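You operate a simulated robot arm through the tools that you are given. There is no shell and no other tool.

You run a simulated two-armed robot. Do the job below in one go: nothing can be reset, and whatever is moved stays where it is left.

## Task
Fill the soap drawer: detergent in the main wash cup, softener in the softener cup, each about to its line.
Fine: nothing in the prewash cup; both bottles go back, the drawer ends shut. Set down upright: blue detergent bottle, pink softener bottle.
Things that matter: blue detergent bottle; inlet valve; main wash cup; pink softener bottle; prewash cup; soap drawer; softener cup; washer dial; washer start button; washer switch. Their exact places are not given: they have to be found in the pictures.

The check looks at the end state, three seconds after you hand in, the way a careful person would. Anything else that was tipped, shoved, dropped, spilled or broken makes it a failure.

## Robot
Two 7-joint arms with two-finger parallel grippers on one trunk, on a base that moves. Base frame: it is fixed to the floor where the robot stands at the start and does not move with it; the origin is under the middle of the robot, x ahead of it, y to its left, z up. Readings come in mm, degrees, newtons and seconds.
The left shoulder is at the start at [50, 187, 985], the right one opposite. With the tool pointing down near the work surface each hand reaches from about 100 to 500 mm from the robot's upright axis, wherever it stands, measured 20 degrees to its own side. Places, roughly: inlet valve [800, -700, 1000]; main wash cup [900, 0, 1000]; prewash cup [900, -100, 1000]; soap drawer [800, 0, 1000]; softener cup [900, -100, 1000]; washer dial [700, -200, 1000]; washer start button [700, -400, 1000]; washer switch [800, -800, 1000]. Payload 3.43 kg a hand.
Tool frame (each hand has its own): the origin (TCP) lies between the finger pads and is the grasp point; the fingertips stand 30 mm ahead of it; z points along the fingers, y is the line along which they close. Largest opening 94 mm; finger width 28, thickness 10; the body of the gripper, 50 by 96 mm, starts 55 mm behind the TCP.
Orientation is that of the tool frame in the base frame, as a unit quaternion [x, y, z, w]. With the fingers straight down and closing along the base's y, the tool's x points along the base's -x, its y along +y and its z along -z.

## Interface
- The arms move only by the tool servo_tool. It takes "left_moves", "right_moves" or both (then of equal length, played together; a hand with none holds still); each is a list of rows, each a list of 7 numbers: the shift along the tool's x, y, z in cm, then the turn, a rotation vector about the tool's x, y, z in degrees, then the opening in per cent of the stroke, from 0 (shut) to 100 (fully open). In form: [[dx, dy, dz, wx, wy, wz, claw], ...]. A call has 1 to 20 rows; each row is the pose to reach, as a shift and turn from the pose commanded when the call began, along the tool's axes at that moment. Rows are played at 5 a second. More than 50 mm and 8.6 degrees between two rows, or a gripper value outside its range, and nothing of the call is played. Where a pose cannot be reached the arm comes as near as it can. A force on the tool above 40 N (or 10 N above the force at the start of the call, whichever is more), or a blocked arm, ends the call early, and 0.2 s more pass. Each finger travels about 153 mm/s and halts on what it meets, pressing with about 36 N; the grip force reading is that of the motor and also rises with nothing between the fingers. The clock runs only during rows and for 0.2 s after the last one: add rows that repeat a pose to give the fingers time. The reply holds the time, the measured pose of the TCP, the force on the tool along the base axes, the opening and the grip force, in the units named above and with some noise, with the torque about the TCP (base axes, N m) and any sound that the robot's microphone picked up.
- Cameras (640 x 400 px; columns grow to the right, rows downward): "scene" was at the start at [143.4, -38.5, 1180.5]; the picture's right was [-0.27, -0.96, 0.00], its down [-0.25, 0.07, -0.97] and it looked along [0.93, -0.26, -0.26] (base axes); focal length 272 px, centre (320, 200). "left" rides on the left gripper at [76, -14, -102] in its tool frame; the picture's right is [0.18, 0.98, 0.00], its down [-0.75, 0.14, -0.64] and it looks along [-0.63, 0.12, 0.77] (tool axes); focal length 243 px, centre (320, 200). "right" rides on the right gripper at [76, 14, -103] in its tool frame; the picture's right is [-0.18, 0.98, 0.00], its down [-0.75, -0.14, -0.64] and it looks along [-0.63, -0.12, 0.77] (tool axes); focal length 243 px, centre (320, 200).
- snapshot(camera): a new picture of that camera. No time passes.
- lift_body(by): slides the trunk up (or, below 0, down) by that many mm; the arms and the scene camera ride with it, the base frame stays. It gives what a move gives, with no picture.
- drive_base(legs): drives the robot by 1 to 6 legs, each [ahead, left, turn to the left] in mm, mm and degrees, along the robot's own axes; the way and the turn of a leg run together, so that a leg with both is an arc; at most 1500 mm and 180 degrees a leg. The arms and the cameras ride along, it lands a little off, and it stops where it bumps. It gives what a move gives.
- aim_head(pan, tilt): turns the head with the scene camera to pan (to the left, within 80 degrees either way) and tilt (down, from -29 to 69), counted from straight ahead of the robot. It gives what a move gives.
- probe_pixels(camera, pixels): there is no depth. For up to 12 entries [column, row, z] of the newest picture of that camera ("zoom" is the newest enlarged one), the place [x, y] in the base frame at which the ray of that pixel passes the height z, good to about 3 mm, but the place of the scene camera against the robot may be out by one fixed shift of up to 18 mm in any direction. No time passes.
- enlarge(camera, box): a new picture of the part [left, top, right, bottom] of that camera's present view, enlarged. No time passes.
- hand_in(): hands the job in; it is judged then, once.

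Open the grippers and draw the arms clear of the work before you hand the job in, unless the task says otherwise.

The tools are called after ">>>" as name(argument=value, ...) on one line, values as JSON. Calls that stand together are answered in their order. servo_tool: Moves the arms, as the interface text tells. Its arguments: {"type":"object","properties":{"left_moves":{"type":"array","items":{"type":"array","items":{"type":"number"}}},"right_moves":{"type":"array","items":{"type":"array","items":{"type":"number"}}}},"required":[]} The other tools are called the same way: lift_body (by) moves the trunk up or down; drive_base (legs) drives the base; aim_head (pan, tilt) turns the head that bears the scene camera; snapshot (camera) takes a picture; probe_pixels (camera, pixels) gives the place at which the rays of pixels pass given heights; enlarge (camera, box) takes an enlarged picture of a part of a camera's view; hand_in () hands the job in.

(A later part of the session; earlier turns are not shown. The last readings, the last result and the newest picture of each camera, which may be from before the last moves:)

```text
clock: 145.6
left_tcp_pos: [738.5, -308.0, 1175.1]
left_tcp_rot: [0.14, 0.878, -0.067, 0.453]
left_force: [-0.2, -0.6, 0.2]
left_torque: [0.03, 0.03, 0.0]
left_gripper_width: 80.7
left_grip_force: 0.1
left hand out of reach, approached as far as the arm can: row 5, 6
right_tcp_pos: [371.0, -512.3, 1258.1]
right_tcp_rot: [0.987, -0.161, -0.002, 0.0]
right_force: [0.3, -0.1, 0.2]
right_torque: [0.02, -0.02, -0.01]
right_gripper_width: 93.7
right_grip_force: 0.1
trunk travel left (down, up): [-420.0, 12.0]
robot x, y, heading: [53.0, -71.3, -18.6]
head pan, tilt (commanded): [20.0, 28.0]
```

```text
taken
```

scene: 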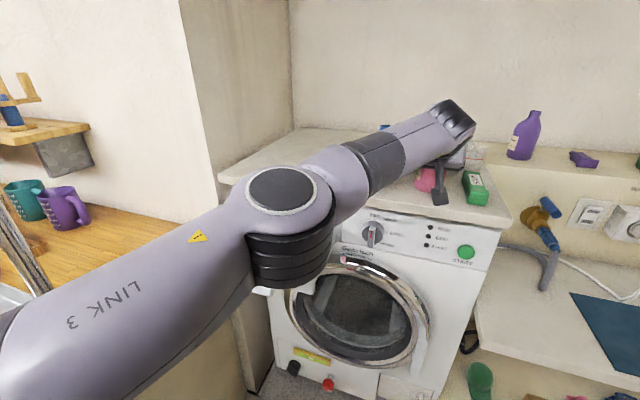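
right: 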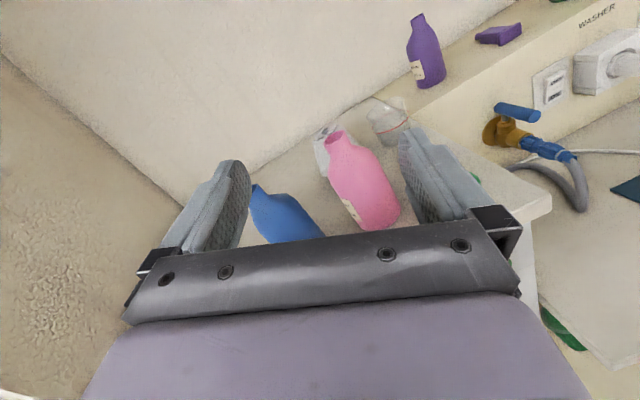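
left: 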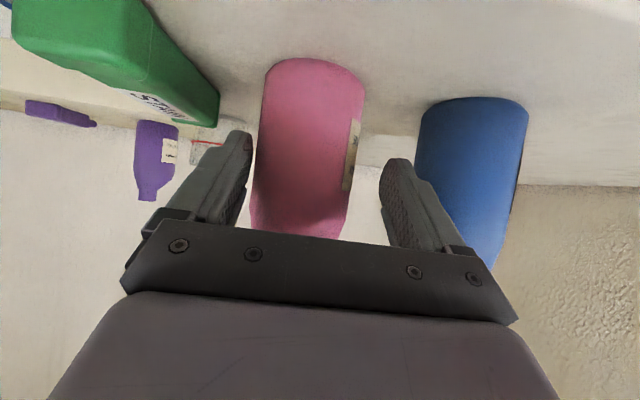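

The arm again ran out of reach and drifted 13 mm left. I back off 50 mm, drive the base 50 mm ahead, and realign.

>>> servo_tool(left_moves=[[0, 0, -2.5, 0, 0, 0, 86], [0, 0, -5, 0, 0, 0, 86], [0, 0, -10, 0, 0, 0, 86], [0, 0, -10, 0, 0, 0, 86]])

>>> drive_base(legs=[[50, 0, 0]])

>>> snapshot(camera="left")

```text
clock: 146.6
left_tcp_pos: [652.3, -292.1, 1231.1]
left_tcp_rot: [0.15, 0.877, -0.07, 0.451]
left_force: [0.6, 0.3, -0.4]
left_torque: [0.0, -0.04, -0.01]
left_gripper_width: 80.8
left_grip_force: 0.1
right_tcp_pos: [370.2, -513.0, 1257.3]
right_tcp_rot: [0.987, -0.16, -0.003, 0.0]
right_force: [0.5, -0.3, -0.5]
right_torque: [0.0, 0.03, 0.02]
right_gripper_width: 94.3
right_grip_force: 0.1
trunk travel left (down, up): [-420.0, 12.0]
robot x, y, heading: [51.6, -70.8, -18.9]
head pan, tilt (commanded): [20.0, 28.0]
```

```text
clock: 147.5
left_tcp_pos: [699.2, -310.5, 1229.9]
left_tcp_rot: [0.151, 0.877, -0.071, 0.451]
left_force: [-0.3, -0.6, 0.3]
left_torque: [0.04, 0.02, -0.02]
left_gripper_width: 80.9
left_grip_force: 0.1
right_tcp_pos: [417.6, -528.2, 1258.2]
right_tcp_rot: [0.987, -0.161, -0.003, 0.001]
right_force: [-0.1, -1.0, 0.7]
right_torque: [0.01, 0.05, -0.02]
right_gripper_width: 93.9
right_grip_force: 0.1
trunk travel left (down, up): [-420.0, 12.0]
robot x, y, heading: [95.2, -90.8, -19.1]
head pan, tilt (commanded): [20.0, 28.0]
```

```text
taken
```

left: 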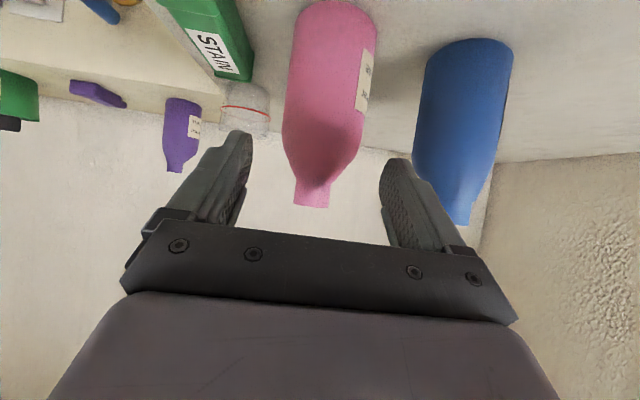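

The hand is square again and aligned with the pink bottle (b≈-71). I move forward 49 mm and down 65 mm so the pads sit at the same height as on the blue bottle.

>>> servo_tool(left_moves=[[0.6, 0.03, 1.95, 0, 0, 0, 86], [1.2, 0.05, 3.9, 0, 0, 0, 86], [1.8, 0.08, 5.85, 0, 0, 0, 86], [2.42, 0.1, 7.77, 0, 0, 0, 86], [2.42, 0.1, 7.77, 0, 0, 0, 86]])

>>> snapshot(camera="left")

```text
clock: 148.7
left_tcp_pos: [743.0, -322.2, 1166.1]
left_tcp_rot: [0.15, 0.877, -0.07, 0.45]
left_force: [0.0, -0.1, 0.0]
left_torque: [0.04, 0.02, -0.03]
left_gripper_width: 80.6
left_grip_force: 0.1
right_tcp_pos: [416.2, -527.8, 1257.6]
right_tcp_rot: [0.987, -0.161, -0.002, 0.001]
right_force: [1.1, -0.2, 0.6]
right_torque: [0.02, -0.03, -0.03]
right_gripper_width: 94.0
right_grip_force: 0.0
trunk travel left (down, up): [-420.0, 12.0]
robot x, y, heading: [95.6, -87.5, -19.1]
head pan, tilt (commanded): [20.0, 28.0]
```

```text
taken
```

left: 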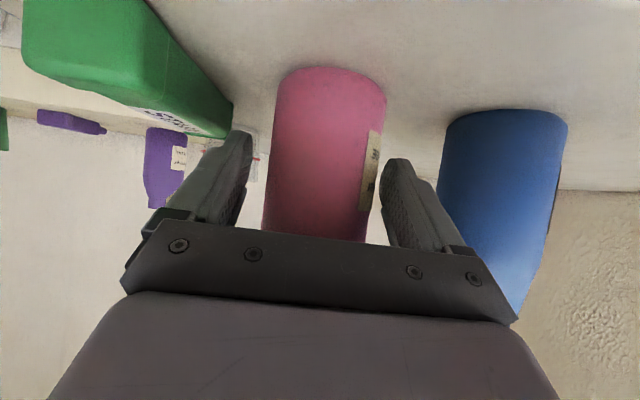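

The pink bottle is nicely between the pads. I close the gripper, then lift 50 mm if the width looks right.

>>> servo_tool(left_moves=[[0, 0, 0, 0, 0, 0, 75], [0, 0, 0, 0, 0, 0, 65], [0, 0, 0, 0, 0, 0, 45], [0, 0, 0, 0, 0, 0, 45], [0, 0, 0, 0, 0, 0, 45]])

```text
clock: 149.9
left_tcp_pos: [745.7, -322.5, 1167.2]
left_tcp_rot: [0.15, 0.877, -0.07, 0.451]
left_force: [0.0, 0.7, 0.0]
left_torque: [-0.03, -0.02, 0.0]
left_gripper_width: 62.5
left_grip_force: 36.4
right_tcp_pos: [415.8, -528.2, 1256.9]
right_tcp_rot: [0.987, -0.161, -0.002, 0.001]
right_force: [0.8, -0.1, 0.9]
right_torque: [-0.02, -0.01, -0.03]
right_gripper_width: 94.1
right_grip_force: 0.0
trunk travel left (down, up): [-420.0, 12.0]
robot x, y, heading: [97.3, -87.0, -18.7]
head pan, tilt (commanded): [20.0, 28.0]
```

Gripped at 62.5 mm; grip pose (744.5,-322.4,1166.5) noted for the return. I lift it 50 mm and drive the base back 200 mm.

>>> servo_tool(left_moves=[[-1.2, 0, -0.9, 0, 0, 0, 45], [-2.4, 0, -1.75, 0, 0, 0, 45], [-4.06, 0, -2.92, 0, 0, 0, 45], [-4.06, 0, -2.92, 0, 0, 0, 45]])

>>> drive_base(legs=[[-200, 0, 0]])

>>> snapshot(camera="scene")

```text
clock: 150.9
left_tcp_pos: [744.6, -324.4, 1216.4]
left_tcp_rot: [0.151, 0.877, -0.07, 0.451]
left_force: [0.4, 0.0, -1.3]
left_torque: [0.0, 0.06, 0.0]
left_gripper_width: 62.4
left_grip_force: 35.8
right_tcp_pos: [417.2, -527.1, 1258.3]
right_tcp_rot: [0.987, -0.16, -0.003, 0.001]
right_force: [-0.1, -0.8, 0.3]
right_torque: [-0.04, -0.03, 0.02]
right_gripper_width: 94.1
right_grip_force: 0.1
trunk travel left (down, up): [-420.0, 12.0]
robot x, y, heading: [97.2, -90.6, -18.7]
head pan, tilt (commanded): [20.0, 28.0]
```

```text
clock: 152.5
left_tcp_pos: [555.8, -261.2, 1216.2]
left_tcp_rot: [0.151, 0.877, -0.071, 0.45]
left_force: [0.9, 0.6, -1.2]
left_torque: [-0.01, 0.01, 0.0]
left_gripper_width: 61.9
left_grip_force: 35.8
right_tcp_pos: [226.1, -461.7, 1257.9]
right_tcp_rot: [0.987, -0.162, -0.001, 0.0]
right_force: [-0.4, -0.5, 0.0]
right_torque: [0.01, -0.01, 0.02]
right_gripper_width: 94.0
right_grip_force: 0.1
trunk travel left (down, up): [-420.0, 12.0]
robot x, y, heading: [-93.3, -22.3, -19.0]
head pan, tilt (commanded): [20.0, 28.0]
```

```text
taken
```

scene: 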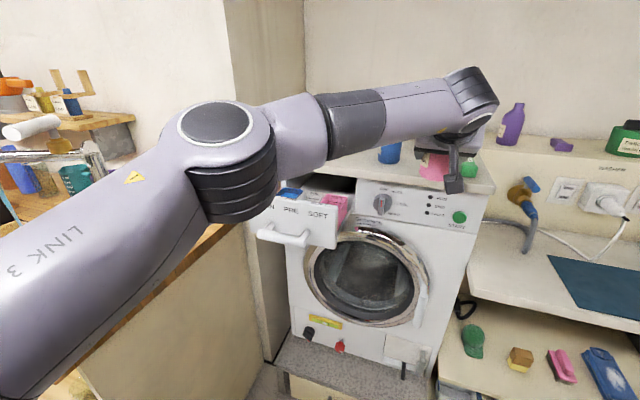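

The base is back at a good stance for the pour. I carry the pink bottle forward 62 mm and left 217 mm over the softener cup, then lower it 50 mm.

>>> servo_tool(left_moves=[[-0.6, 3.6, 0.84, 0, 0, 0, 45], [-1.2, 7.2, 1.68, 0, 0, 0, 45], [-1.8, 10.8, 2.52, 0, 0, 0, 45], [-2.4, 14.4, 3.36, 0, 0, 0, 45], [-3.0, 18, 4.2, 0, 0, 0, 45], [-3.61, 21.7, 5.04, 0, 0, 0, 45], [-2.3, 21.7, 6, 0, 0, 0, 45], [-0.9, 21.7, 7, 0, 0, 0, 45], [0.45, 21.65, 7.96, 0, 0, 0, 45], [0.45, 21.65, 7.96, 0, 0, 0, 45]])

>>> snapshot(camera="scene")

```text
clock: 154.7
left_tcp_pos: [685.0, -76.6, 1168.4]
left_tcp_rot: [0.151, 0.877, -0.071, 0.451]
left_force: [0.8, 0.2, -1.8]
left_torque: [0.01, 0.06, -0.02]
left_gripper_width: 62.1
left_grip_force: 35.6
right_tcp_pos: [226.9, -463.1, 1258.9]
right_tcp_rot: [0.987, -0.162, -0.003, 0.001]
right_force: [0.8, 0.3, -0.6]
right_torque: [0.0, -0.05, -0.01]
right_gripper_width: 94.1
right_grip_force: 0.1
trunk travel left (down, up): [-420.0, 12.0]
robot x, y, heading: [-89.9, -24.1, -19.0]
head pan, tilt (commanded): [20.0, 28.0]
```

```text
taken
```

scene: 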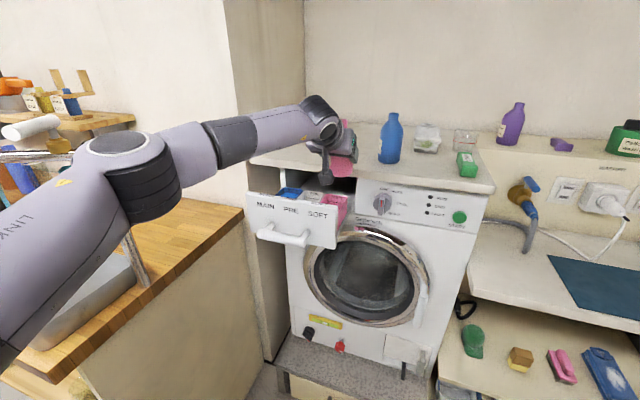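

The pink bottle is upright over the softener cup (b≈146). I tip it left to 48° with the lip kept over that cup.

>>> servo_tool(left_moves=[[0, -1.0, 0, 4.66, 0, -6.5, 45], [0, -2.05, 0, 9.33, 0, -13, 45], [0, -3.04, 0, 14, 0, -19.5, 45], [0, -3.94, 0, 18.7, 0, -26, 45], [0, -4.74, 0, 23.3, 0, -32.5, 45], [0, -5.42, 0, 28, 0, -39, 45], [0, -5.42, 0, 28, 0, -39, 45]])

>>> enlarge(camera="scene", box=[270, 110, 390, 210])

>>> snapshot(camera="left")

```text
clock: 156.3
left_tcp_pos: [667.6, -126.9, 1169.0]
left_tcp_rot: [-0.044, 0.834, -0.423, 0.352]
left_force: [-1.0, -0.1, -1.3]
left_torque: [0.01, 0.06, -0.03]
left_gripper_width: 62.2
left_grip_force: 36.5
right_tcp_pos: [226.7, -464.7, 1257.1]
right_tcp_rot: [0.987, -0.162, -0.003, -0.001]
right_force: [0.1, 0.3, -0.1]
right_torque: [-0.03, -0.03, -0.01]
right_gripper_width: 94.1
right_grip_force: 0.0
trunk travel left (down, up): [-420.0, 12.0]
robot x, y, heading: [-90.9, -27.3, -19.0]
head pan, tilt (commanded): [20.0, 28.0]
```

```text
4.00 times, centred on (330, 160) of scene
```

zoom: 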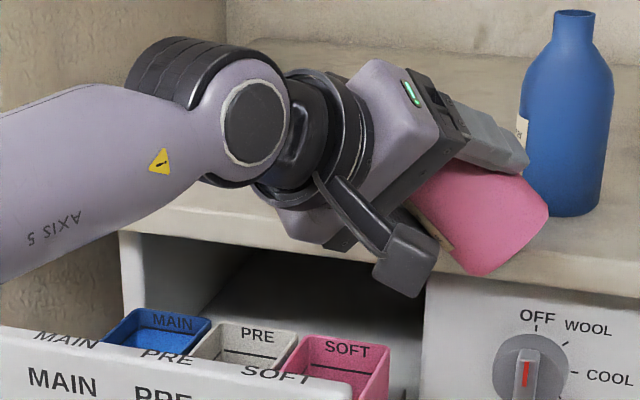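

```text
taken
```

left: 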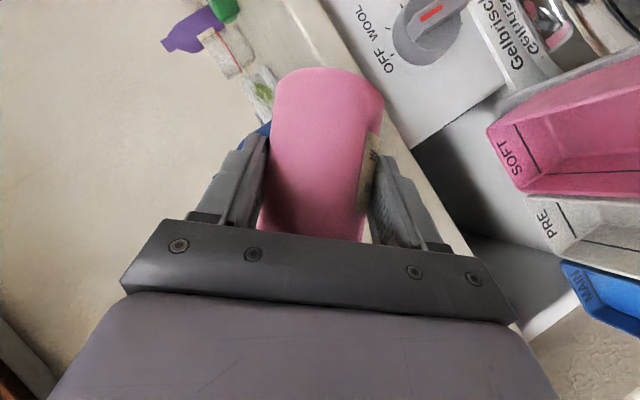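

No flow yet at 48° and clearances are fine. I tip on to 64°.

>>> servo_tool(left_moves=[[0.33, -0.36, 0.23, 4.66, 0, -6.5, 45], [0.57, -0.63, 0.41, 9.33, 0, -13, 45], [0.57, -0.63, 0.41, 9.33, 0, -13, 45]])

>>> enlarge(camera="scene", box=[270, 110, 390, 210])

```text
clock: 157.1
left_tcp_pos: [663.8, -135.5, 1168.6]
left_tcp_rot: [-0.11, 0.786, -0.526, 0.304]
left_force: [-0.3, 1.0, -1.1]
left_torque: [-0.01, 0.05, 0.02]
left_gripper_width: 61.9
left_grip_force: 36.4
right_tcp_pos: [227.5, -464.2, 1258.0]
right_tcp_rot: [0.987, -0.163, -0.003, 0.0]
right_force: [0.1, 0.8, 0.9]
right_torque: [0.01, -0.01, 0.02]
right_gripper_width: 93.9
right_grip_force: 0.0
trunk travel left (down, up): [-420.0, 12.0]
robot x, y, heading: [-93.3, -24.4, -18.8]
head pan, tilt (commanded): [20.0, 28.0]
```

```text
4.00 times, centred on (330, 160) of scene
```

zoom: 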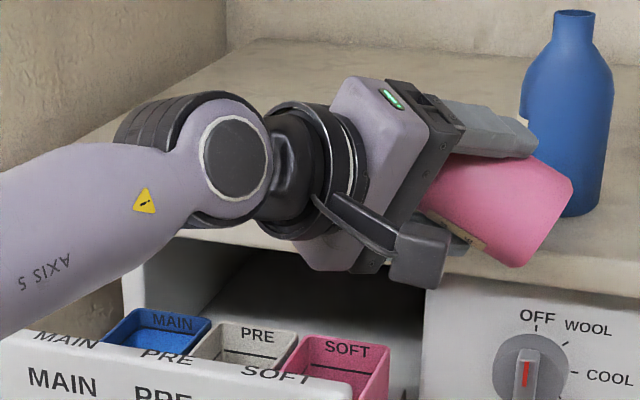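

Still no flow at 64°. I go on to 72°, then 80°, checking between.

>>> servo_tool(left_moves=[[0.1, -0.06, 0.07, 2.33, 0, -3.25, 45], [0.18, -0.11, 0.13, 4.66, 0, -6.5, 45]])

>>> enlarge(camera="scene", box=[280, 130, 376, 210])

```text
clock: 157.7
left_tcp_pos: [664.4, -139.0, 1167.6]
left_tcp_rot: [-0.142, 0.758, -0.573, 0.279]
left_force: [0.3, 0.3, -1.3]
left_torque: [0.0, 0.04, 0.0]
left_gripper_width: 61.7
left_grip_force: 36.5
right_tcp_pos: [228.1, -462.7, 1258.3]
right_tcp_rot: [0.987, -0.162, -0.003, 0.0]
right_force: [-0.1, -0.3, -1.4]
right_torque: [-0.03, 0.0, -0.04]
right_gripper_width: 94.1
right_grip_force: 0.0
trunk travel left (down, up): [-420.0, 12.0]
robot x, y, heading: [-92.1, -23.5, -19.0]
head pan, tilt (commanded): [20.0, 28.0]
```

```text
5.00 times, centred on (328, 170) of scene
```

zoom: 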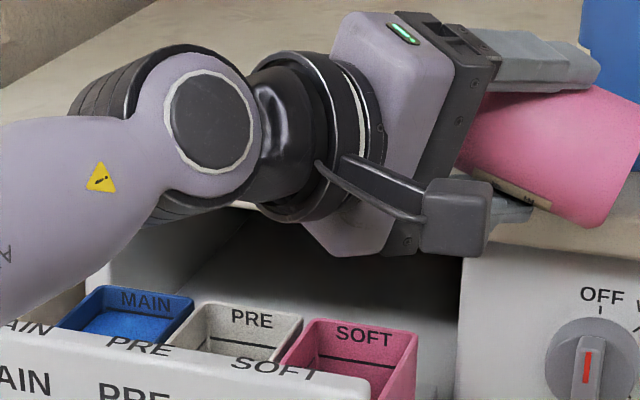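

>>> servo_tool(left_moves=[[0.04, -0.02, 0.03, 2.33, 0, -3.25, 45], [0.08, -0.03, 0.06, 4.66, 0, -6.5, 45]])

>>> enlarge(camera="scene", box=[280, 130, 376, 210])

```text
clock: 158.3
left_tcp_pos: [662.4, -139.1, 1168.4]
left_tcp_rot: [-0.173, 0.724, -0.619, 0.25]
left_force: [0.1, 0.5, -1.5]
left_torque: [-0.01, 0.02, -0.02]
left_gripper_width: 61.7
left_grip_force: 36.2
right_tcp_pos: [227.5, -462.1, 1257.6]
right_tcp_rot: [0.987, -0.162, -0.003, 0.0]
right_force: [0.7, -0.7, 0.1]
right_torque: [0.0, 0.0, 0.04]
right_gripper_width: 94.1
right_grip_force: 0.1
trunk travel left (down, up): [-420.0, 12.0]
robot x, y, heading: [-90.0, -25.1, -18.6]
head pan, tilt (commanded): [20.0, 28.0]
```

```text
5.00 times, centred on (328, 170) of scene
```

zoom: 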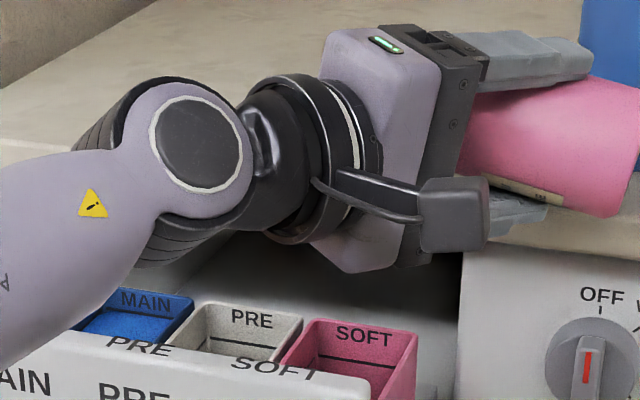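

No flow at 80°. I continue to 88° in 4° steps.

>>> servo_tool(left_moves=[[0, 0, 0, 2.33, 0, -3.25, 45], [-0.05, 0, -0.04, 4.66, 0, -6.5, 45]])

>>> enlarge(camera="scene", box=[280, 130, 376, 210])

>>> snapshot(camera="left")

```text
clock: 158.9
left_tcp_pos: [665.0, -140.4, 1168.7]
left_tcp_rot: [-0.204, 0.687, -0.66, 0.223]
left_force: [0.5, -0.1, -1.7]
left_torque: [-0.03, 0.05, 0.0]
left_gripper_width: 61.8
left_grip_force: 35.9
right_tcp_pos: [227.0, -463.2, 1258.3]
right_tcp_rot: [0.987, -0.161, -0.003, 0.0]
right_force: [0.2, -0.5, 0.1]
right_torque: [0.02, 0.02, 0.04]
right_gripper_width: 94.2
right_grip_force: 0.0
trunk travel left (down, up): [-420.0, 12.0]
robot x, y, heading: [-91.5, -26.9, -18.9]
head pan, tilt (commanded): [20.0, 28.0]
```

```text
5.00 times, centred on (328, 170) of scene
```

zoom: 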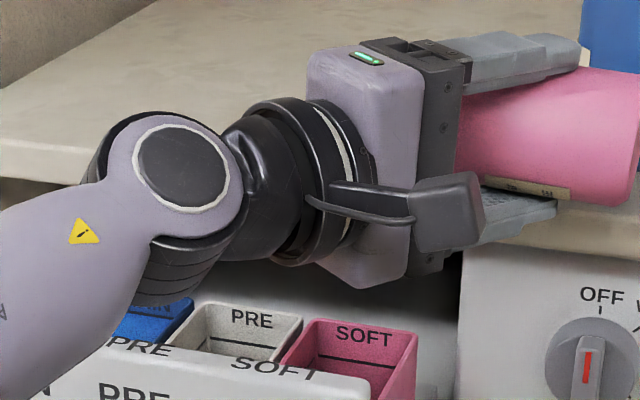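

```text
taken
```

left: 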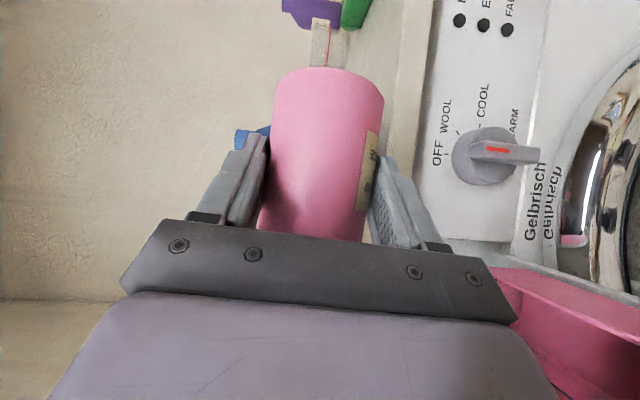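

Still no flow at 88°, so this bottle holds less. I go to 92°, then 96°.

>>> servo_tool(left_moves=[[-0.04, 0, -0.03, 1.17, 0, -1.63, 45], [-0.07, 0, -0.05, 2.33, 0, -3.25, 45], [-0.07, 0, -0.05, 2.33, 0, -3.25, 45]])

>>> enlarge(camera="scene", box=[280, 130, 376, 210])

```text
clock: 159.7
left_tcp_pos: [664.1, -137.3, 1168.1]
left_tcp_rot: [0.217, -0.668, 0.681, -0.208]
left_force: [-0.1, 0.1, -2.0]
left_torque: [0.02, 0.02, 0.0]
left_gripper_width: 61.7
left_grip_force: 36.1
right_tcp_pos: [227.0, -463.3, 1258.8]
right_tcp_rot: [0.987, -0.161, -0.003, 0.0]
right_force: [0.3, 0.1, -0.3]
right_torque: [0.04, 0.02, -0.02]
right_gripper_width: 93.5
right_grip_force: 0.1
trunk travel left (down, up): [-420.0, 12.0]
robot x, y, heading: [-90.1, -21.7, -19.0]
head pan, tilt (commanded): [20.0, 28.0]
```

```text
5.00 times, centred on (328, 170) of scene
```

zoom: 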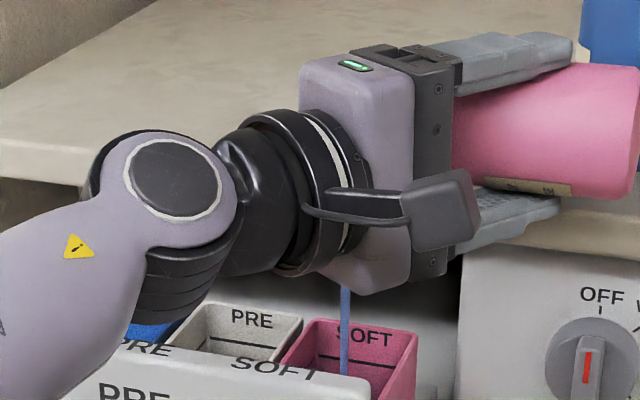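

A thin stream now falls into the softener cup at (345,340). I hold and watch the level with a closer view.

>>> servo_tool(left_moves=[[0, 0, 0, 0, 0, 0, 45], [0, 0, 0, 0, 0, 0, 45], [0, 0, 0, 0, 0, 0, 45], [0, 0, 0, 0, 0, 0, 45], [0, 0, 0, 0, 0, 0, 45], [0, 0, 0, 0, 0, 0, 45], [0, 0, 0, 0, 0, 0, 45]])

>>> enlarge(camera="scene", box=[328, 185, 368, 210])

>>> enlarge(camera="left", box=[480, 240, 640, 400])

```text
clock: 161.3
left_tcp_pos: [663.5, -137.5, 1168.3]
left_tcp_rot: [0.219, -0.668, 0.681, -0.208]
left_force: [0.2, -0.4, -1.3]
left_torque: [0.01, 0.05, 0.01]
left_gripper_width: 61.7
left_grip_force: 35.8
right_tcp_pos: [225.8, -464.1, 1257.4]
right_tcp_rot: [0.987, -0.161, -0.003, 0.0]
right_force: [1.1, 0.0, 0.4]
right_torque: [0.02, -0.06, -0.01]
right_gripper_width: 94.2
right_grip_force: 0.1
trunk travel left (down, up): [-420.0, 12.0]
robot x, y, heading: [-93.7, -26.6, -18.4]
head pan, tilt (commanded): [20.0, 28.0]
```

```text
16.00 times, centred on (348, 198) of scene
```

zoom: 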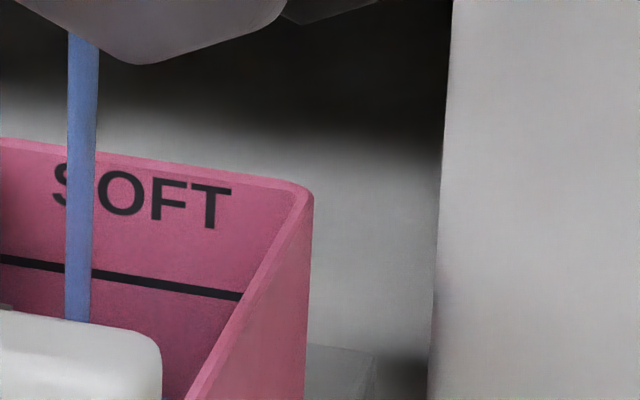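

```text
2.50 times, centred on (560, 320) of left
```

zoom: 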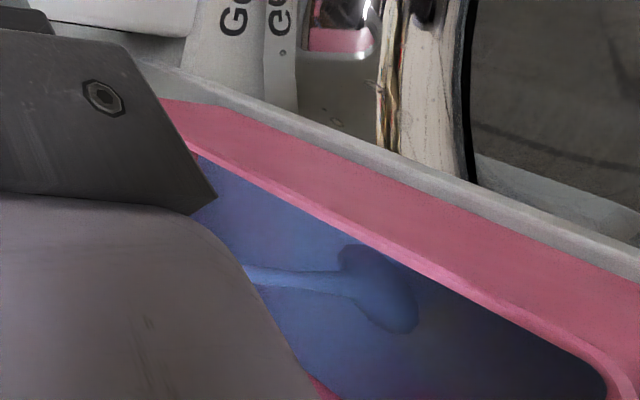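

The stream lands inside the softener cup and the level is rising. I hold another 4 s.

>>> servo_tool(left_moves=[[0, 0, 0, 0, 0, 0, 45], [0, 0, 0, 0, 0, 0, 45], [0, 0, 0, 0, 0, 0, 45], [0, 0, 0, 0, 0, 0, 45], [0, 0, 0, 0, 0, 0, 45], [0, 0, 0, 0, 0, 0, 45], [0, 0, 0, 0, 0, 0, 45], [0, 0, 0, 0, 0, 0, 45], [0, 0, 0, 0, 0, 0, 45], [0, 0, 0, 0, 0, 0, 45], [0, 0, 0, 0, 0, 0, 45], [0, 0, 0, 0, 0, 0, 45], [0, 0, 0, 0, 0, 0, 45], [0, 0, 0, 0, 0, 0, 45], [0, 0, 0, 0, 0, 0, 45], [0, 0, 0, 0, 0, 0, 45], [0, 0, 0, 0, 0, 0, 45], [0, 0, 0, 0, 0, 0, 45], [0, 0, 0, 0, 0, 0, 45]])

>>> enlarge(camera="scene", box=[318, 183, 358, 208])

>>> enlarge(camera="left", box=[480, 240, 640, 400])

```text
clock: 165.3
left_tcp_pos: [663.9, -136.7, 1169.0]
left_tcp_rot: [0.219, -0.668, 0.68, -0.208]
left_force: [0.2, 0.1, -2.2]
left_torque: [0.02, 0.04, 0.01]
left_gripper_width: 61.7
left_grip_force: 36.1
right_tcp_pos: [227.4, -462.9, 1257.6]
right_tcp_rot: [0.987, -0.161, -0.002, 0.001]
right_force: [-0.3, 0.2, -0.3]
right_torque: [0.02, -0.01, -0.01]
right_gripper_width: 94.1
right_grip_force: 0.1
trunk travel left (down, up): [-420.0, 12.0]
robot x, y, heading: [-93.2, -28.3, -19.0]
head pan, tilt (commanded): [20.0, 28.0]
```

```text
16.00 times, centred on (338, 196) of scene
```

zoom: 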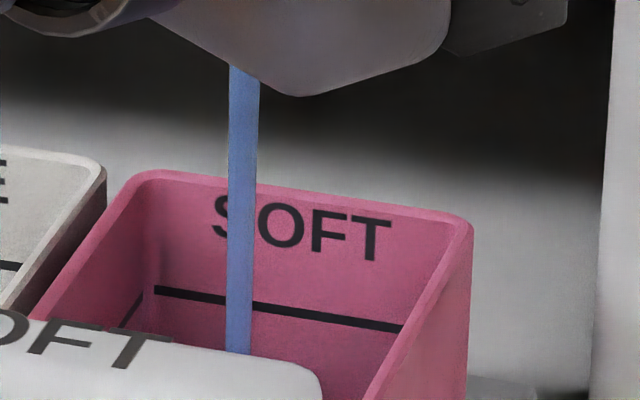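

```text
2.50 times, centred on (560, 320) of left
```

zoom: 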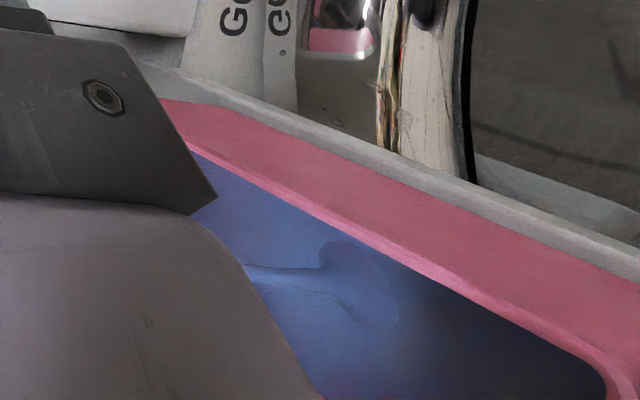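

Level not yet in the scene view; the stream stays well inside. I hold another 4 s.

>>> servo_tool(left_moves=[[0, 0, 0, 0, 0, 0, 45], [0, 0, 0, 0, 0, 0, 45], [0, 0, 0, 0, 0, 0, 45], [0, 0, 0, 0, 0, 0, 45], [0, 0, 0, 0, 0, 0, 45], [0, 0, 0, 0, 0, 0, 45], [0, 0, 0, 0, 0, 0, 45], [0, 0, 0, 0, 0, 0, 45], [0, 0, 0, 0, 0, 0, 45], [0, 0, 0, 0, 0, 0, 45], [0, 0, 0, 0, 0, 0, 45], [0, 0, 0, 0, 0, 0, 45], [0, 0, 0, 0, 0, 0, 45], [0, 0, 0, 0, 0, 0, 45], [0, 0, 0, 0, 0, 0, 45], [0, 0, 0, 0, 0, 0, 45], [0, 0, 0, 0, 0, 0, 45], [0, 0, 0, 0, 0, 0, 45], [0, 0, 0, 0, 0, 0, 45]])

>>> enlarge(camera="scene", box=[318, 183, 358, 208])

>>> enlarge(camera="left", box=[480, 240, 640, 400])

```text
clock: 169.3
left_tcp_pos: [664.3, -136.3, 1169.2]
left_tcp_rot: [0.219, -0.668, 0.68, -0.207]
left_force: [0.2, -0.5, -2.2]
left_torque: [0.02, 0.04, 0.0]
left_gripper_width: 61.3
left_grip_force: 36.5
right_tcp_pos: [226.9, -462.6, 1258.0]
right_tcp_rot: [0.987, -0.161, -0.002, 0.0]
right_force: [0.6, -0.5, 0.6]
right_torque: [-0.02, 0.0, -0.01]
right_gripper_width: 94.1
right_grip_force: 0.0
trunk travel left (down, up): [-420.0, 12.0]
robot x, y, heading: [-93.2, -25.9, -18.8]
head pan, tilt (commanded): [20.0, 28.0]
```

```text
16.00 times, centred on (338, 196) of scene
```

zoom: 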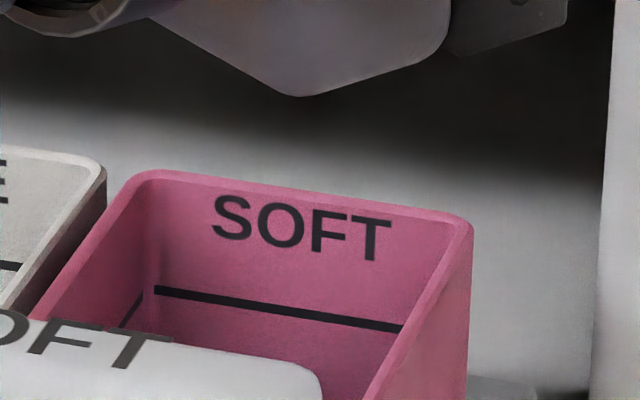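

```text
2.50 times, centred on (560, 320) of left
```

zoom: 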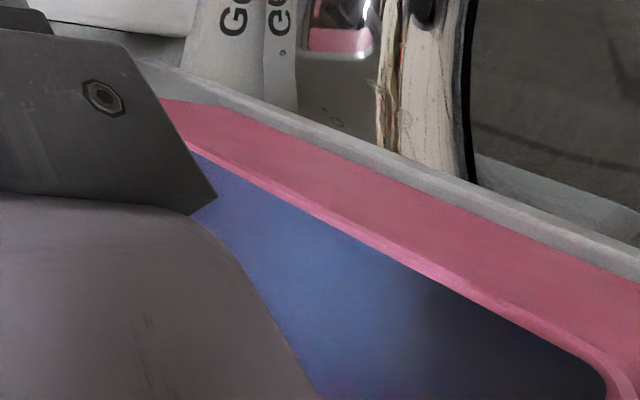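

The flow has stopped because the remaining liquid sits below the lip. I tip on to 96° and keep watching.

>>> servo_tool(left_moves=[[-0.05, 0, -0.04, 1.17, 0, -1.63, 45], [-0.1, 0, -0.07, 2.33, 0, -3.25, 45], [-0.1, 0, -0.07, 2.33, 0, -3.25, 45], [-0.1, 0, -0.07, 2.33, 0, -3.25, 45], [-0.1, 0, -0.07, 2.33, 0, -3.25, 45]])

>>> enlarge(camera="scene", box=[318, 183, 358, 208])

>>> enlarge(camera="left", box=[480, 240, 640, 400])

```text
clock: 170.5
left_tcp_pos: [663.2, -136.4, 1168.0]
left_tcp_rot: [0.233, -0.648, 0.699, -0.194]
left_force: [0.4, 0.8, -1.8]
left_torque: [0.0, 0.02, 0.02]
left_gripper_width: 61.1
left_grip_force: 36.0
right_tcp_pos: [226.3, -463.4, 1257.9]
right_tcp_rot: [0.987, -0.162, -0.003, 0.001]
right_force: [0.4, -0.2, 0.0]
right_torque: [-0.05, 0.01, 0.01]
right_gripper_width: 93.9
right_grip_force: 0.0
trunk travel left (down, up): [-420.0, 12.0]
robot x, y, heading: [-89.2, -20.1, -18.8]
head pan, tilt (commanded): [20.0, 28.0]
```

```text
16.00 times, centred on (338, 196) of scene
```

zoom: 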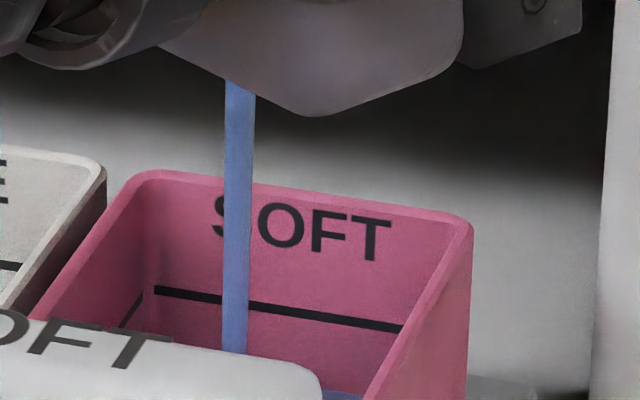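

```text
2.50 times, centred on (560, 320) of left
```

zoom: 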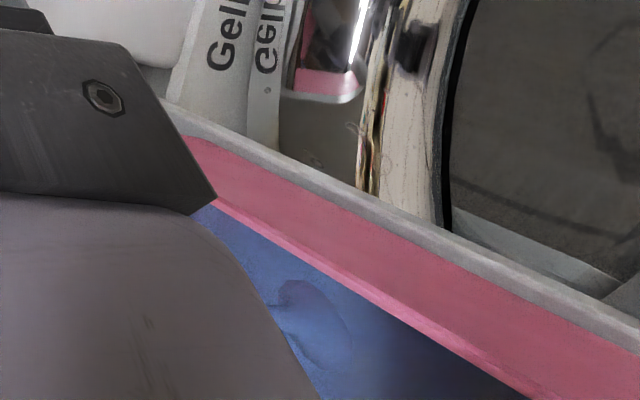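

Flow has resumed and the surface just appears at the bottom (340,396) of the zoom. I hold 3 s more.

>>> servo_tool(left_moves=[[0, 0, 0, 0, 0, 0, 45], [0, 0, 0, 0, 0, 0, 45], [0, 0, 0, 0, 0, 0, 45], [0, 0, 0, 0, 0, 0, 45], [0, 0, 0, 0, 0, 0, 45], [0, 0, 0, 0, 0, 0, 45], [0, 0, 0, 0, 0, 0, 45], [0, 0, 0, 0, 0, 0, 45], [0, 0, 0, 0, 0, 0, 45], [0, 0, 0, 0, 0, 0, 45], [0, 0, 0, 0, 0, 0, 45], [0, 0, 0, 0, 0, 0, 45], [0, 0, 0, 0, 0, 0, 45], [0, 0, 0, 0, 0, 0, 45]])

>>> enlarge(camera="scene", box=[318, 185, 358, 210])

```text
clock: 173.5
left_tcp_pos: [664.4, -137.0, 1168.1]
left_tcp_rot: [0.232, -0.647, 0.7, -0.193]
left_force: [-0.4, 0.0, -1.5]
left_torque: [0.01, 0.02, 0.0]
left_gripper_width: 61.3
left_grip_force: 36.3
right_tcp_pos: [227.2, -462.7, 1258.7]
right_tcp_rot: [0.987, -0.162, -0.002, 0.0]
right_force: [-0.2, -0.7, 0.3]
right_torque: [0.0, -0.01, 0.0]
right_gripper_width: 94.0
right_grip_force: 0.1
trunk travel left (down, up): [-420.0, 12.0]
robot x, y, heading: [-92.3, -23.2, -18.9]
head pan, tilt (commanded): [20.0, 28.0]
```

```text
16.00 times, centred on (338, 198) of scene
```

zoom: 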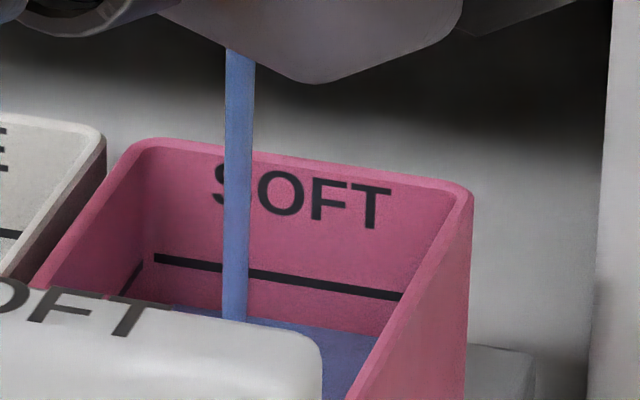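

The surface is ~41 px (16x) under the line, rising ~12 px/s. I hold about 2 s more.

>>> servo_tool(left_moves=[[0, 0, 0, 0, 0, 0, 45], [0, 0, 0, 0, 0, 0, 45], [0, 0, 0, 0, 0, 0, 45], [0, 0, 0, 0, 0, 0, 45], [0, 0, 0, 0, 0, 0, 45], [0, 0, 0, 0, 0, 0, 45], [0, 0, 0, 0, 0, 0, 45], [0, 0, 0, 0, 0, 0, 45]])

>>> enlarge(camera="scene", box=[318, 185, 358, 210])

```text
clock: 175.3
left_tcp_pos: [664.2, -136.5, 1167.9]
left_tcp_rot: [0.232, -0.647, 0.7, -0.193]
left_force: [-0.1, -0.2, -1.8]
left_torque: [-0.01, 0.04, -0.01]
left_gripper_width: 61.2
left_grip_force: 35.7
right_tcp_pos: [226.5, -462.9, 1259.0]
right_tcp_rot: [0.987, -0.162, -0.002, 0.0]
right_force: [0.0, 0.0, -0.9]
right_torque: [-0.03, 0.02, -0.04]
right_gripper_width: 94.0
right_grip_force: 0.1
trunk travel left (down, up): [-420.0, 12.0]
robot x, y, heading: [-90.3, -25.7, -18.8]
head pan, tilt (commanded): [20.0, 28.0]
```

```text
16.00 times, centred on (338, 198) of scene
```

zoom: 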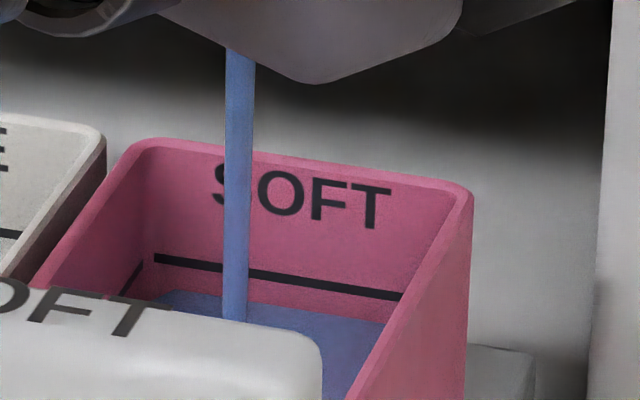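

Now ~26 px under the line's middle at ~8 px/s. I hold another 1.8 s.

>>> servo_tool(left_moves=[[0, 0, 0, 0, 0, 0, 45], [0, 0, 0, 0, 0, 0, 45], [0, 0, 0, 0, 0, 0, 45], [0, 0, 0, 0, 0, 0, 45], [0, 0, 0, 0, 0, 0, 45], [0, 0, 0, 0, 0, 0, 45], [0, 0, 0, 0, 0, 0, 45], [0, 0, 0, 0, 0, 0, 45]])

>>> enlarge(camera="scene", box=[318, 185, 358, 210])

```text
clock: 177.1
left_tcp_pos: [664.7, -136.2, 1167.5]
left_tcp_rot: [0.232, -0.647, 0.7, -0.194]
left_force: [0.3, -0.9, -1.8]
left_torque: [0.01, 0.01, 0.03]
left_gripper_width: 60.9
left_grip_force: 35.7
right_tcp_pos: [226.2, -462.5, 1258.3]
right_tcp_rot: [0.987, -0.162, -0.003, 0.0]
right_force: [0.0, 0.0, -0.1]
right_torque: [-0.02, -0.01, -0.02]
right_gripper_width: 94.1
right_grip_force: 0.2
trunk travel left (down, up): [-420.0, 12.0]
robot x, y, heading: [-93.0, -23.8, -19.0]
head pan, tilt (commanded): [20.0, 28.0]
```

```text
16.00 times, centred on (338, 198) of scene
```

zoom: 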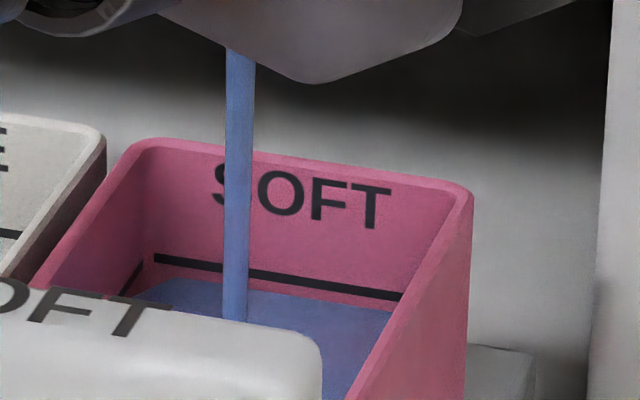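

Just under the line now (≈7 px to its lower edge). I hold 1.2 s more and tip the bottle back up over the cup.

>>> servo_tool(left_moves=[[0, 0, 0, 0, 0, 0, 45], [0, 0, 0, 0, 0, 0, 45], [0, 0, 0, 0, 0, 0, 45], [0, 0, 0, 0, 0, 0, 45], [0, 0, 0, 0, 0, 0, 45], [0, 0, 0, 0, 0, 0, 45], [0.18, 0.02, 0.13, -4.66, 0, 6.5, 45], [0.23, 0.03, 0.17, -9.33, 0, 13, 45], [0.15, 0.02, 0.11, -14, 0, 19.5, 45], [-0.05, 0, -0.03, -18.7, 0, 26, 45], [-0.37, -0.05, -0.27, -23.3, 0, 32.5, 45], [-0.81, -0.1, -0.58, -28, 0, 39, 45], [-0.81, -0.1, -0.58, -28, 0, 39, 45]])

>>> enlarge(camera="scene", box=[318, 185, 358, 210])

>>> enlarge(camera="scene", box=[264, 170, 360, 230])

```text
clock: 179.9
left_tcp_pos: [667.1, -127.2, 1168.3]
left_tcp_rot: [-0.044, 0.834, -0.421, 0.353]
left_force: [0.1, 0.4, -0.9]
left_torque: [0.02, 0.03, 0.03]
left_gripper_width: 61.1
left_grip_force: 35.7
right_tcp_pos: [227.1, -463.9, 1258.1]
right_tcp_rot: [0.987, -0.162, -0.003, 0.0]
right_force: [-1.0, -0.3, -0.8]
right_torque: [0.02, 0.02, -0.01]
right_gripper_width: 94.1
right_grip_force: 0.1
trunk travel left (down, up): [-420.0, 12.0]
robot x, y, heading: [-96.6, -27.7, -18.9]
head pan, tilt (commanded): [20.0, 28.0]
```

```text
16.00 times, centred on (338, 198) of scene
```

zoom: 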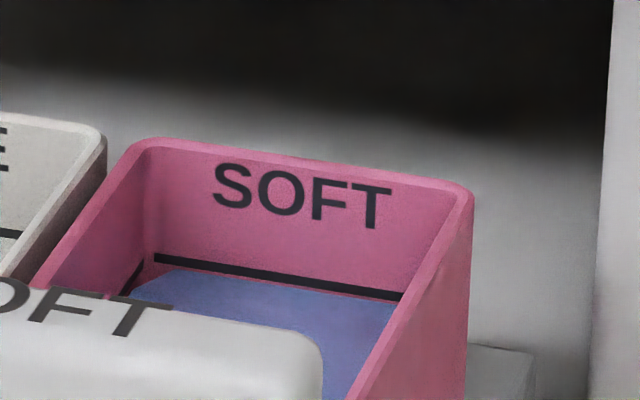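

```text
6.67 times, centred on (312, 200) of scene
```

zoom: 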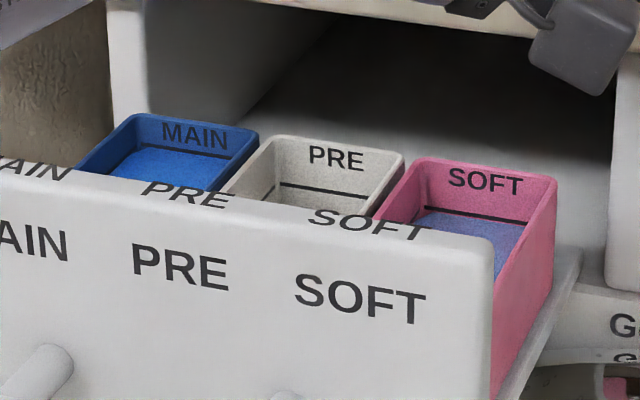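

The softener level sits right at its line, the prewash cup is empty, and the flow has stopped. I bring the pink bottle upright.

>>> servo_tool(left_moves=[[-0.41, 0.45, -0.29, -4.66, 0, 6.5, 45], [-0.89, 0.99, -0.64, -9.33, 0, 13, 45], [-1.44, 1.59, -1.03, -14, 0, 19.5, 45], [-1.44, 1.59, -1.03, -18.7, 0, 26, 45], [-1.44, 1.59, -1.03, -23.3, 0, 32.5, 45], [-1.44, 1.59, -1.03, -28, 0, 39, 45], [-1.44, 1.59, -1.03, -28, 0, 39, 45]])

>>> snapshot(camera="scene")

```text
clock: 181.5
left_tcp_pos: [675.6, -103.8, 1168.5]
left_tcp_rot: [0.152, 0.877, -0.07, 0.451]
left_force: [-0.2, 0.2, -1.5]
left_torque: [0.0, 0.08, 0.0]
left_gripper_width: 60.8
left_grip_force: 36.0
right_tcp_pos: [227.6, -463.2, 1257.3]
right_tcp_rot: [0.987, -0.162, -0.002, 0.0]
right_force: [1.0, 0.7, -0.3]
right_torque: [-0.01, 0.03, -0.04]
right_gripper_width: 93.8
right_grip_force: 0.0
trunk travel left (down, up): [-420.0, 12.0]
robot x, y, heading: [-90.5, -26.4, -18.8]
head pan, tilt (commanded): [20.0, 28.0]
```

```text
taken
```

scene: 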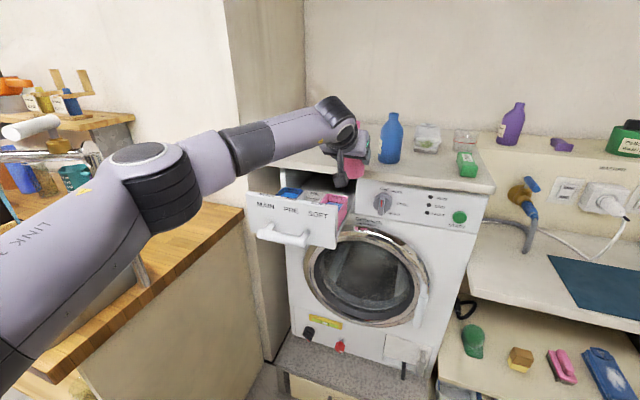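

I raise the pink bottle 50 mm, carry it right and retract 62 mm, then drive the base ahead 195 mm to its old spot.

>>> servo_tool(left_moves=[[-2, 0, -1.45, 0, 0, 0, 45], [-4.06, 0, -2.92, 0, 0, 0, 45], [-3.3, -3.9, -3.95, 0, 0, 0, 45], [-2.6, -7.8, -4.95, 0, 0, 0, 45], [-1.9, -11.7, -5.95, 0, 0, 0, 45], [-1.2, -15.2, -6.95, 0, 0, 0, 45], [-0.45, -18.5, -7.96, 0, 0, 0, 45], [-0.45, -18.5, -7.96, 0, 0, 0, 45]])

>>> drive_base(legs=[[190, 0, 0]])

>>> snapshot(camera="left")

>>> snapshot(camera="scene")

```text
clock: 183.3
left_tcp_pos: [556.1, -259.4, 1217.5]
left_tcp_rot: [0.151, 0.877, -0.071, 0.45]
left_force: [-0.8, 0.0, -1.4]
left_torque: [-0.02, 0.01, 0.04]
left_gripper_width: 60.9
left_grip_force: 36.1
right_tcp_pos: [227.5, -462.7, 1259.3]
right_tcp_rot: [0.987, -0.162, -0.003, 0.001]
right_force: [-0.4, 0.1, 0.3]
right_torque: [0.02, -0.01, 0.02]
right_gripper_width: 94.1
right_grip_force: 0.1
trunk travel left (down, up): [-420.0, 12.0]
robot x, y, heading: [-97.2, -24.3, -18.7]
head pan, tilt (commanded): [20.0, 28.0]
```

```text
clock: 184.9
left_tcp_pos: [736.7, -318.5, 1217.1]
left_tcp_rot: [0.151, 0.877, -0.07, 0.45]
left_force: [1.5, 1.1, -0.8]
left_torque: [-0.01, -0.01, 0.01]
left_gripper_width: 61.0
left_grip_force: 35.7
right_tcp_pos: [408.6, -523.1, 1258.2]
right_tcp_rot: [0.987, -0.16, -0.003, 0.0]
right_force: [-0.5, -1.2, 0.4]
right_torque: [-0.05, 0.01, 0.0]
right_gripper_width: 93.7
right_grip_force: 0.0
trunk travel left (down, up): [-420.0, 12.0]
robot x, y, heading: [88.6, -86.8, -18.7]
head pan, tilt (commanded): [20.0, 28.0]
```

```text
taken
```

left: 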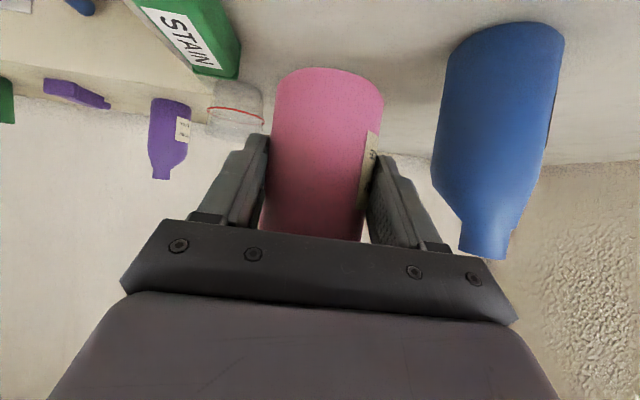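

```text
taken
```

scene: 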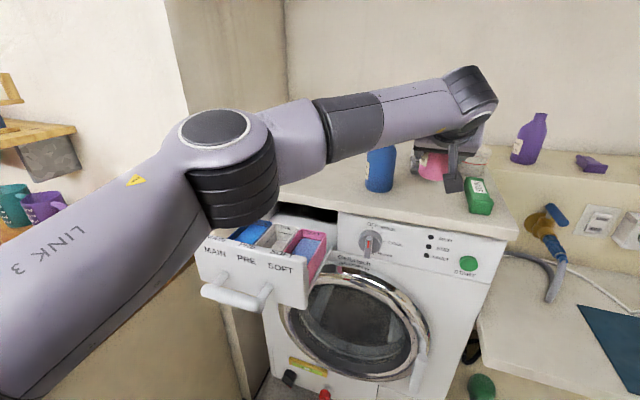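

The bottle is 9 mm short and 50 mm above its old spot. I move it over and lower it to ~4 mm above.

>>> servo_tool(left_moves=[[-0.5, -0.11, 0.7, 0, 0, 0, 45], [1.12, -0.13, 1.87, 0, 0, 0, 45], [2.75, -0.15, 3.03, 0, 0, 0, 45], [3.24, -0.16, 3.38, 0, 0, 0, 45], [3.4, -0.16, 3.5, 0, 0, 0, 45], [3.4, -0.16, 3.5, 0, 0, 0, 45]])

```text
clock: 186.3
left_tcp_pos: [744.5, -321.8, 1169.0]
left_tcp_rot: [0.15, 0.877, -0.07, 0.451]
left_force: [0.5, 0.0, -1.5]
left_torque: [0.0, 0.02, 0.0]
left_gripper_width: 60.7
left_grip_force: 35.3
right_tcp_pos: [407.3, -523.7, 1257.7]
right_tcp_rot: [0.987, -0.159, -0.001, 0.001]
right_force: [0.0, 0.2, -0.3]
right_torque: [0.0, 0.01, 0.01]
right_gripper_width: 94.1
right_grip_force: 0.1
trunk travel left (down, up): [-420.0, 12.0]
robot x, y, heading: [83.3, -84.0, -18.8]
head pan, tilt (commanded): [20.0, 28.0]
```

It hangs about 2 mm above the counter at the right spot. I lower in 1 mm steps until it touches.

>>> servo_tool(left_moves=[[0.08, 0, 0.06, 0, 0, 0, 45], [0.16, 0, 0.12, 0, 0, 0, 45], [0.16, 0, 0.12, 0, 0, 0, 45]])

```text
clock: 187.1
left_tcp_pos: [743.0, -322.5, 1167.9]
left_tcp_rot: [0.15, 0.877, -0.07, 0.451]
left_force: [-0.2, -0.4, -0.5]
left_torque: [-0.02, 0.02, -0.03]
left_gripper_width: 60.9
left_grip_force: 36.2
right_tcp_pos: [407.7, -524.0, 1258.2]
right_tcp_rot: [0.987, -0.16, -0.001, 0.001]
right_force: [0.0, 0.3, 0.0]
right_torque: [-0.01, 0.01, -0.01]
right_gripper_width: 94.1
right_grip_force: 0.1
trunk travel left (down, up): [-420.0, 12.0]
robot x, y, heading: [88.6, -87.0, -18.8]
head pan, tilt (commanded): [20.0, 28.0]
```

>>> servo_tool(left_moves=[[0.08, 0, 0.06, 0, 0, 0, 45], [0.16, 0, 0.12, 0, 0, 0, 45], [0.16, 0, 0.12, 0, 0, 0, 45]])

```text
clock: 187.9
left_tcp_pos: [743.8, -320.9, 1167.7]
left_tcp_rot: [0.149, 0.876, -0.07, 0.454]
left_force: [1.8, -0.7, 7.5]
left_torque: [-0.35, -0.31, 0.03]
left_gripper_width: 60.7
left_grip_force: 35.7
right_tcp_pos: [407.3, -524.0, 1258.5]
right_tcp_rot: [0.987, -0.16, -0.003, 0.001]
right_force: [0.5, -0.1, -0.1]
right_torque: [-0.02, 0.02, 0.04]
right_gripper_width: 94.0
right_grip_force: 0.0
trunk travel left (down, up): [-420.0, 12.0]
robot x, y, heading: [88.1, -85.1, -19.0]
head pan, tilt (commanded): [20.0, 28.0]
```

It stands on the counter (+7.5 N). I release to 86 % and back off.

>>> servo_tool(left_moves=[[0, 0, 0, 0, 0, 0, 75], [0, 0, 0, 0, 0, 0, 86], [0, 0, 0, 0, 0, 0, 86], [0, 0, -3, 0, 0, 0, 86], [0, 0, -6, 0, 0, 0, 86], [0, 0, -9, 0, 0, 0, 86], [0, 0, -12, 0, 0, 0, 86], [0, 0, -12, 0, 0, 0, 86]])

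>>> snapshot(camera="left")

>>> snapshot(camera="scene")

```text
clock: 189.7
left_tcp_pos: [651.7, -292.4, 1236.1]
left_tcp_rot: [0.151, 0.877, -0.07, 0.45]
left_force: [-0.5, 0.0, -0.2]
left_torque: [-0.01, -0.01, -0.03]
left_gripper_width: 80.9
left_grip_force: 0.1
right_tcp_pos: [406.4, -524.1, 1258.5]
right_tcp_rot: [0.987, -0.16, -0.003, 0.001]
right_force: [0.2, 0.2, -0.3]
right_torque: [0.01, 0.01, -0.02]
right_gripper_width: 93.9
right_grip_force: 0.1
trunk travel left (down, up): [-420.0, 12.0]
robot x, y, heading: [85.3, -85.2, -18.6]
head pan, tilt (commanded): [20.0, 28.0]
```

```text
taken
```

left: 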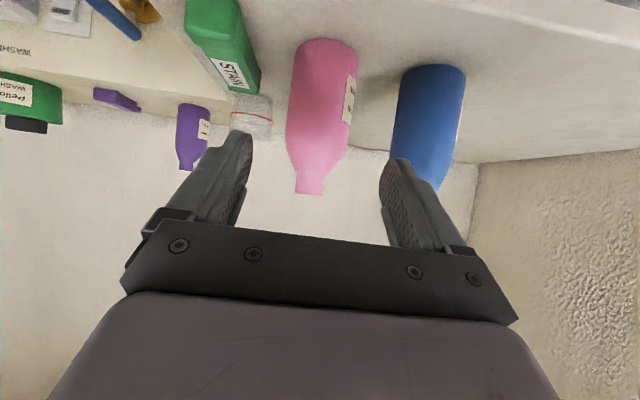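

```text
taken
```

scene: 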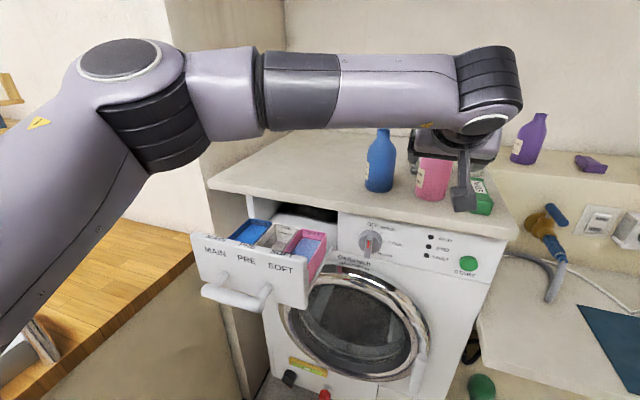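

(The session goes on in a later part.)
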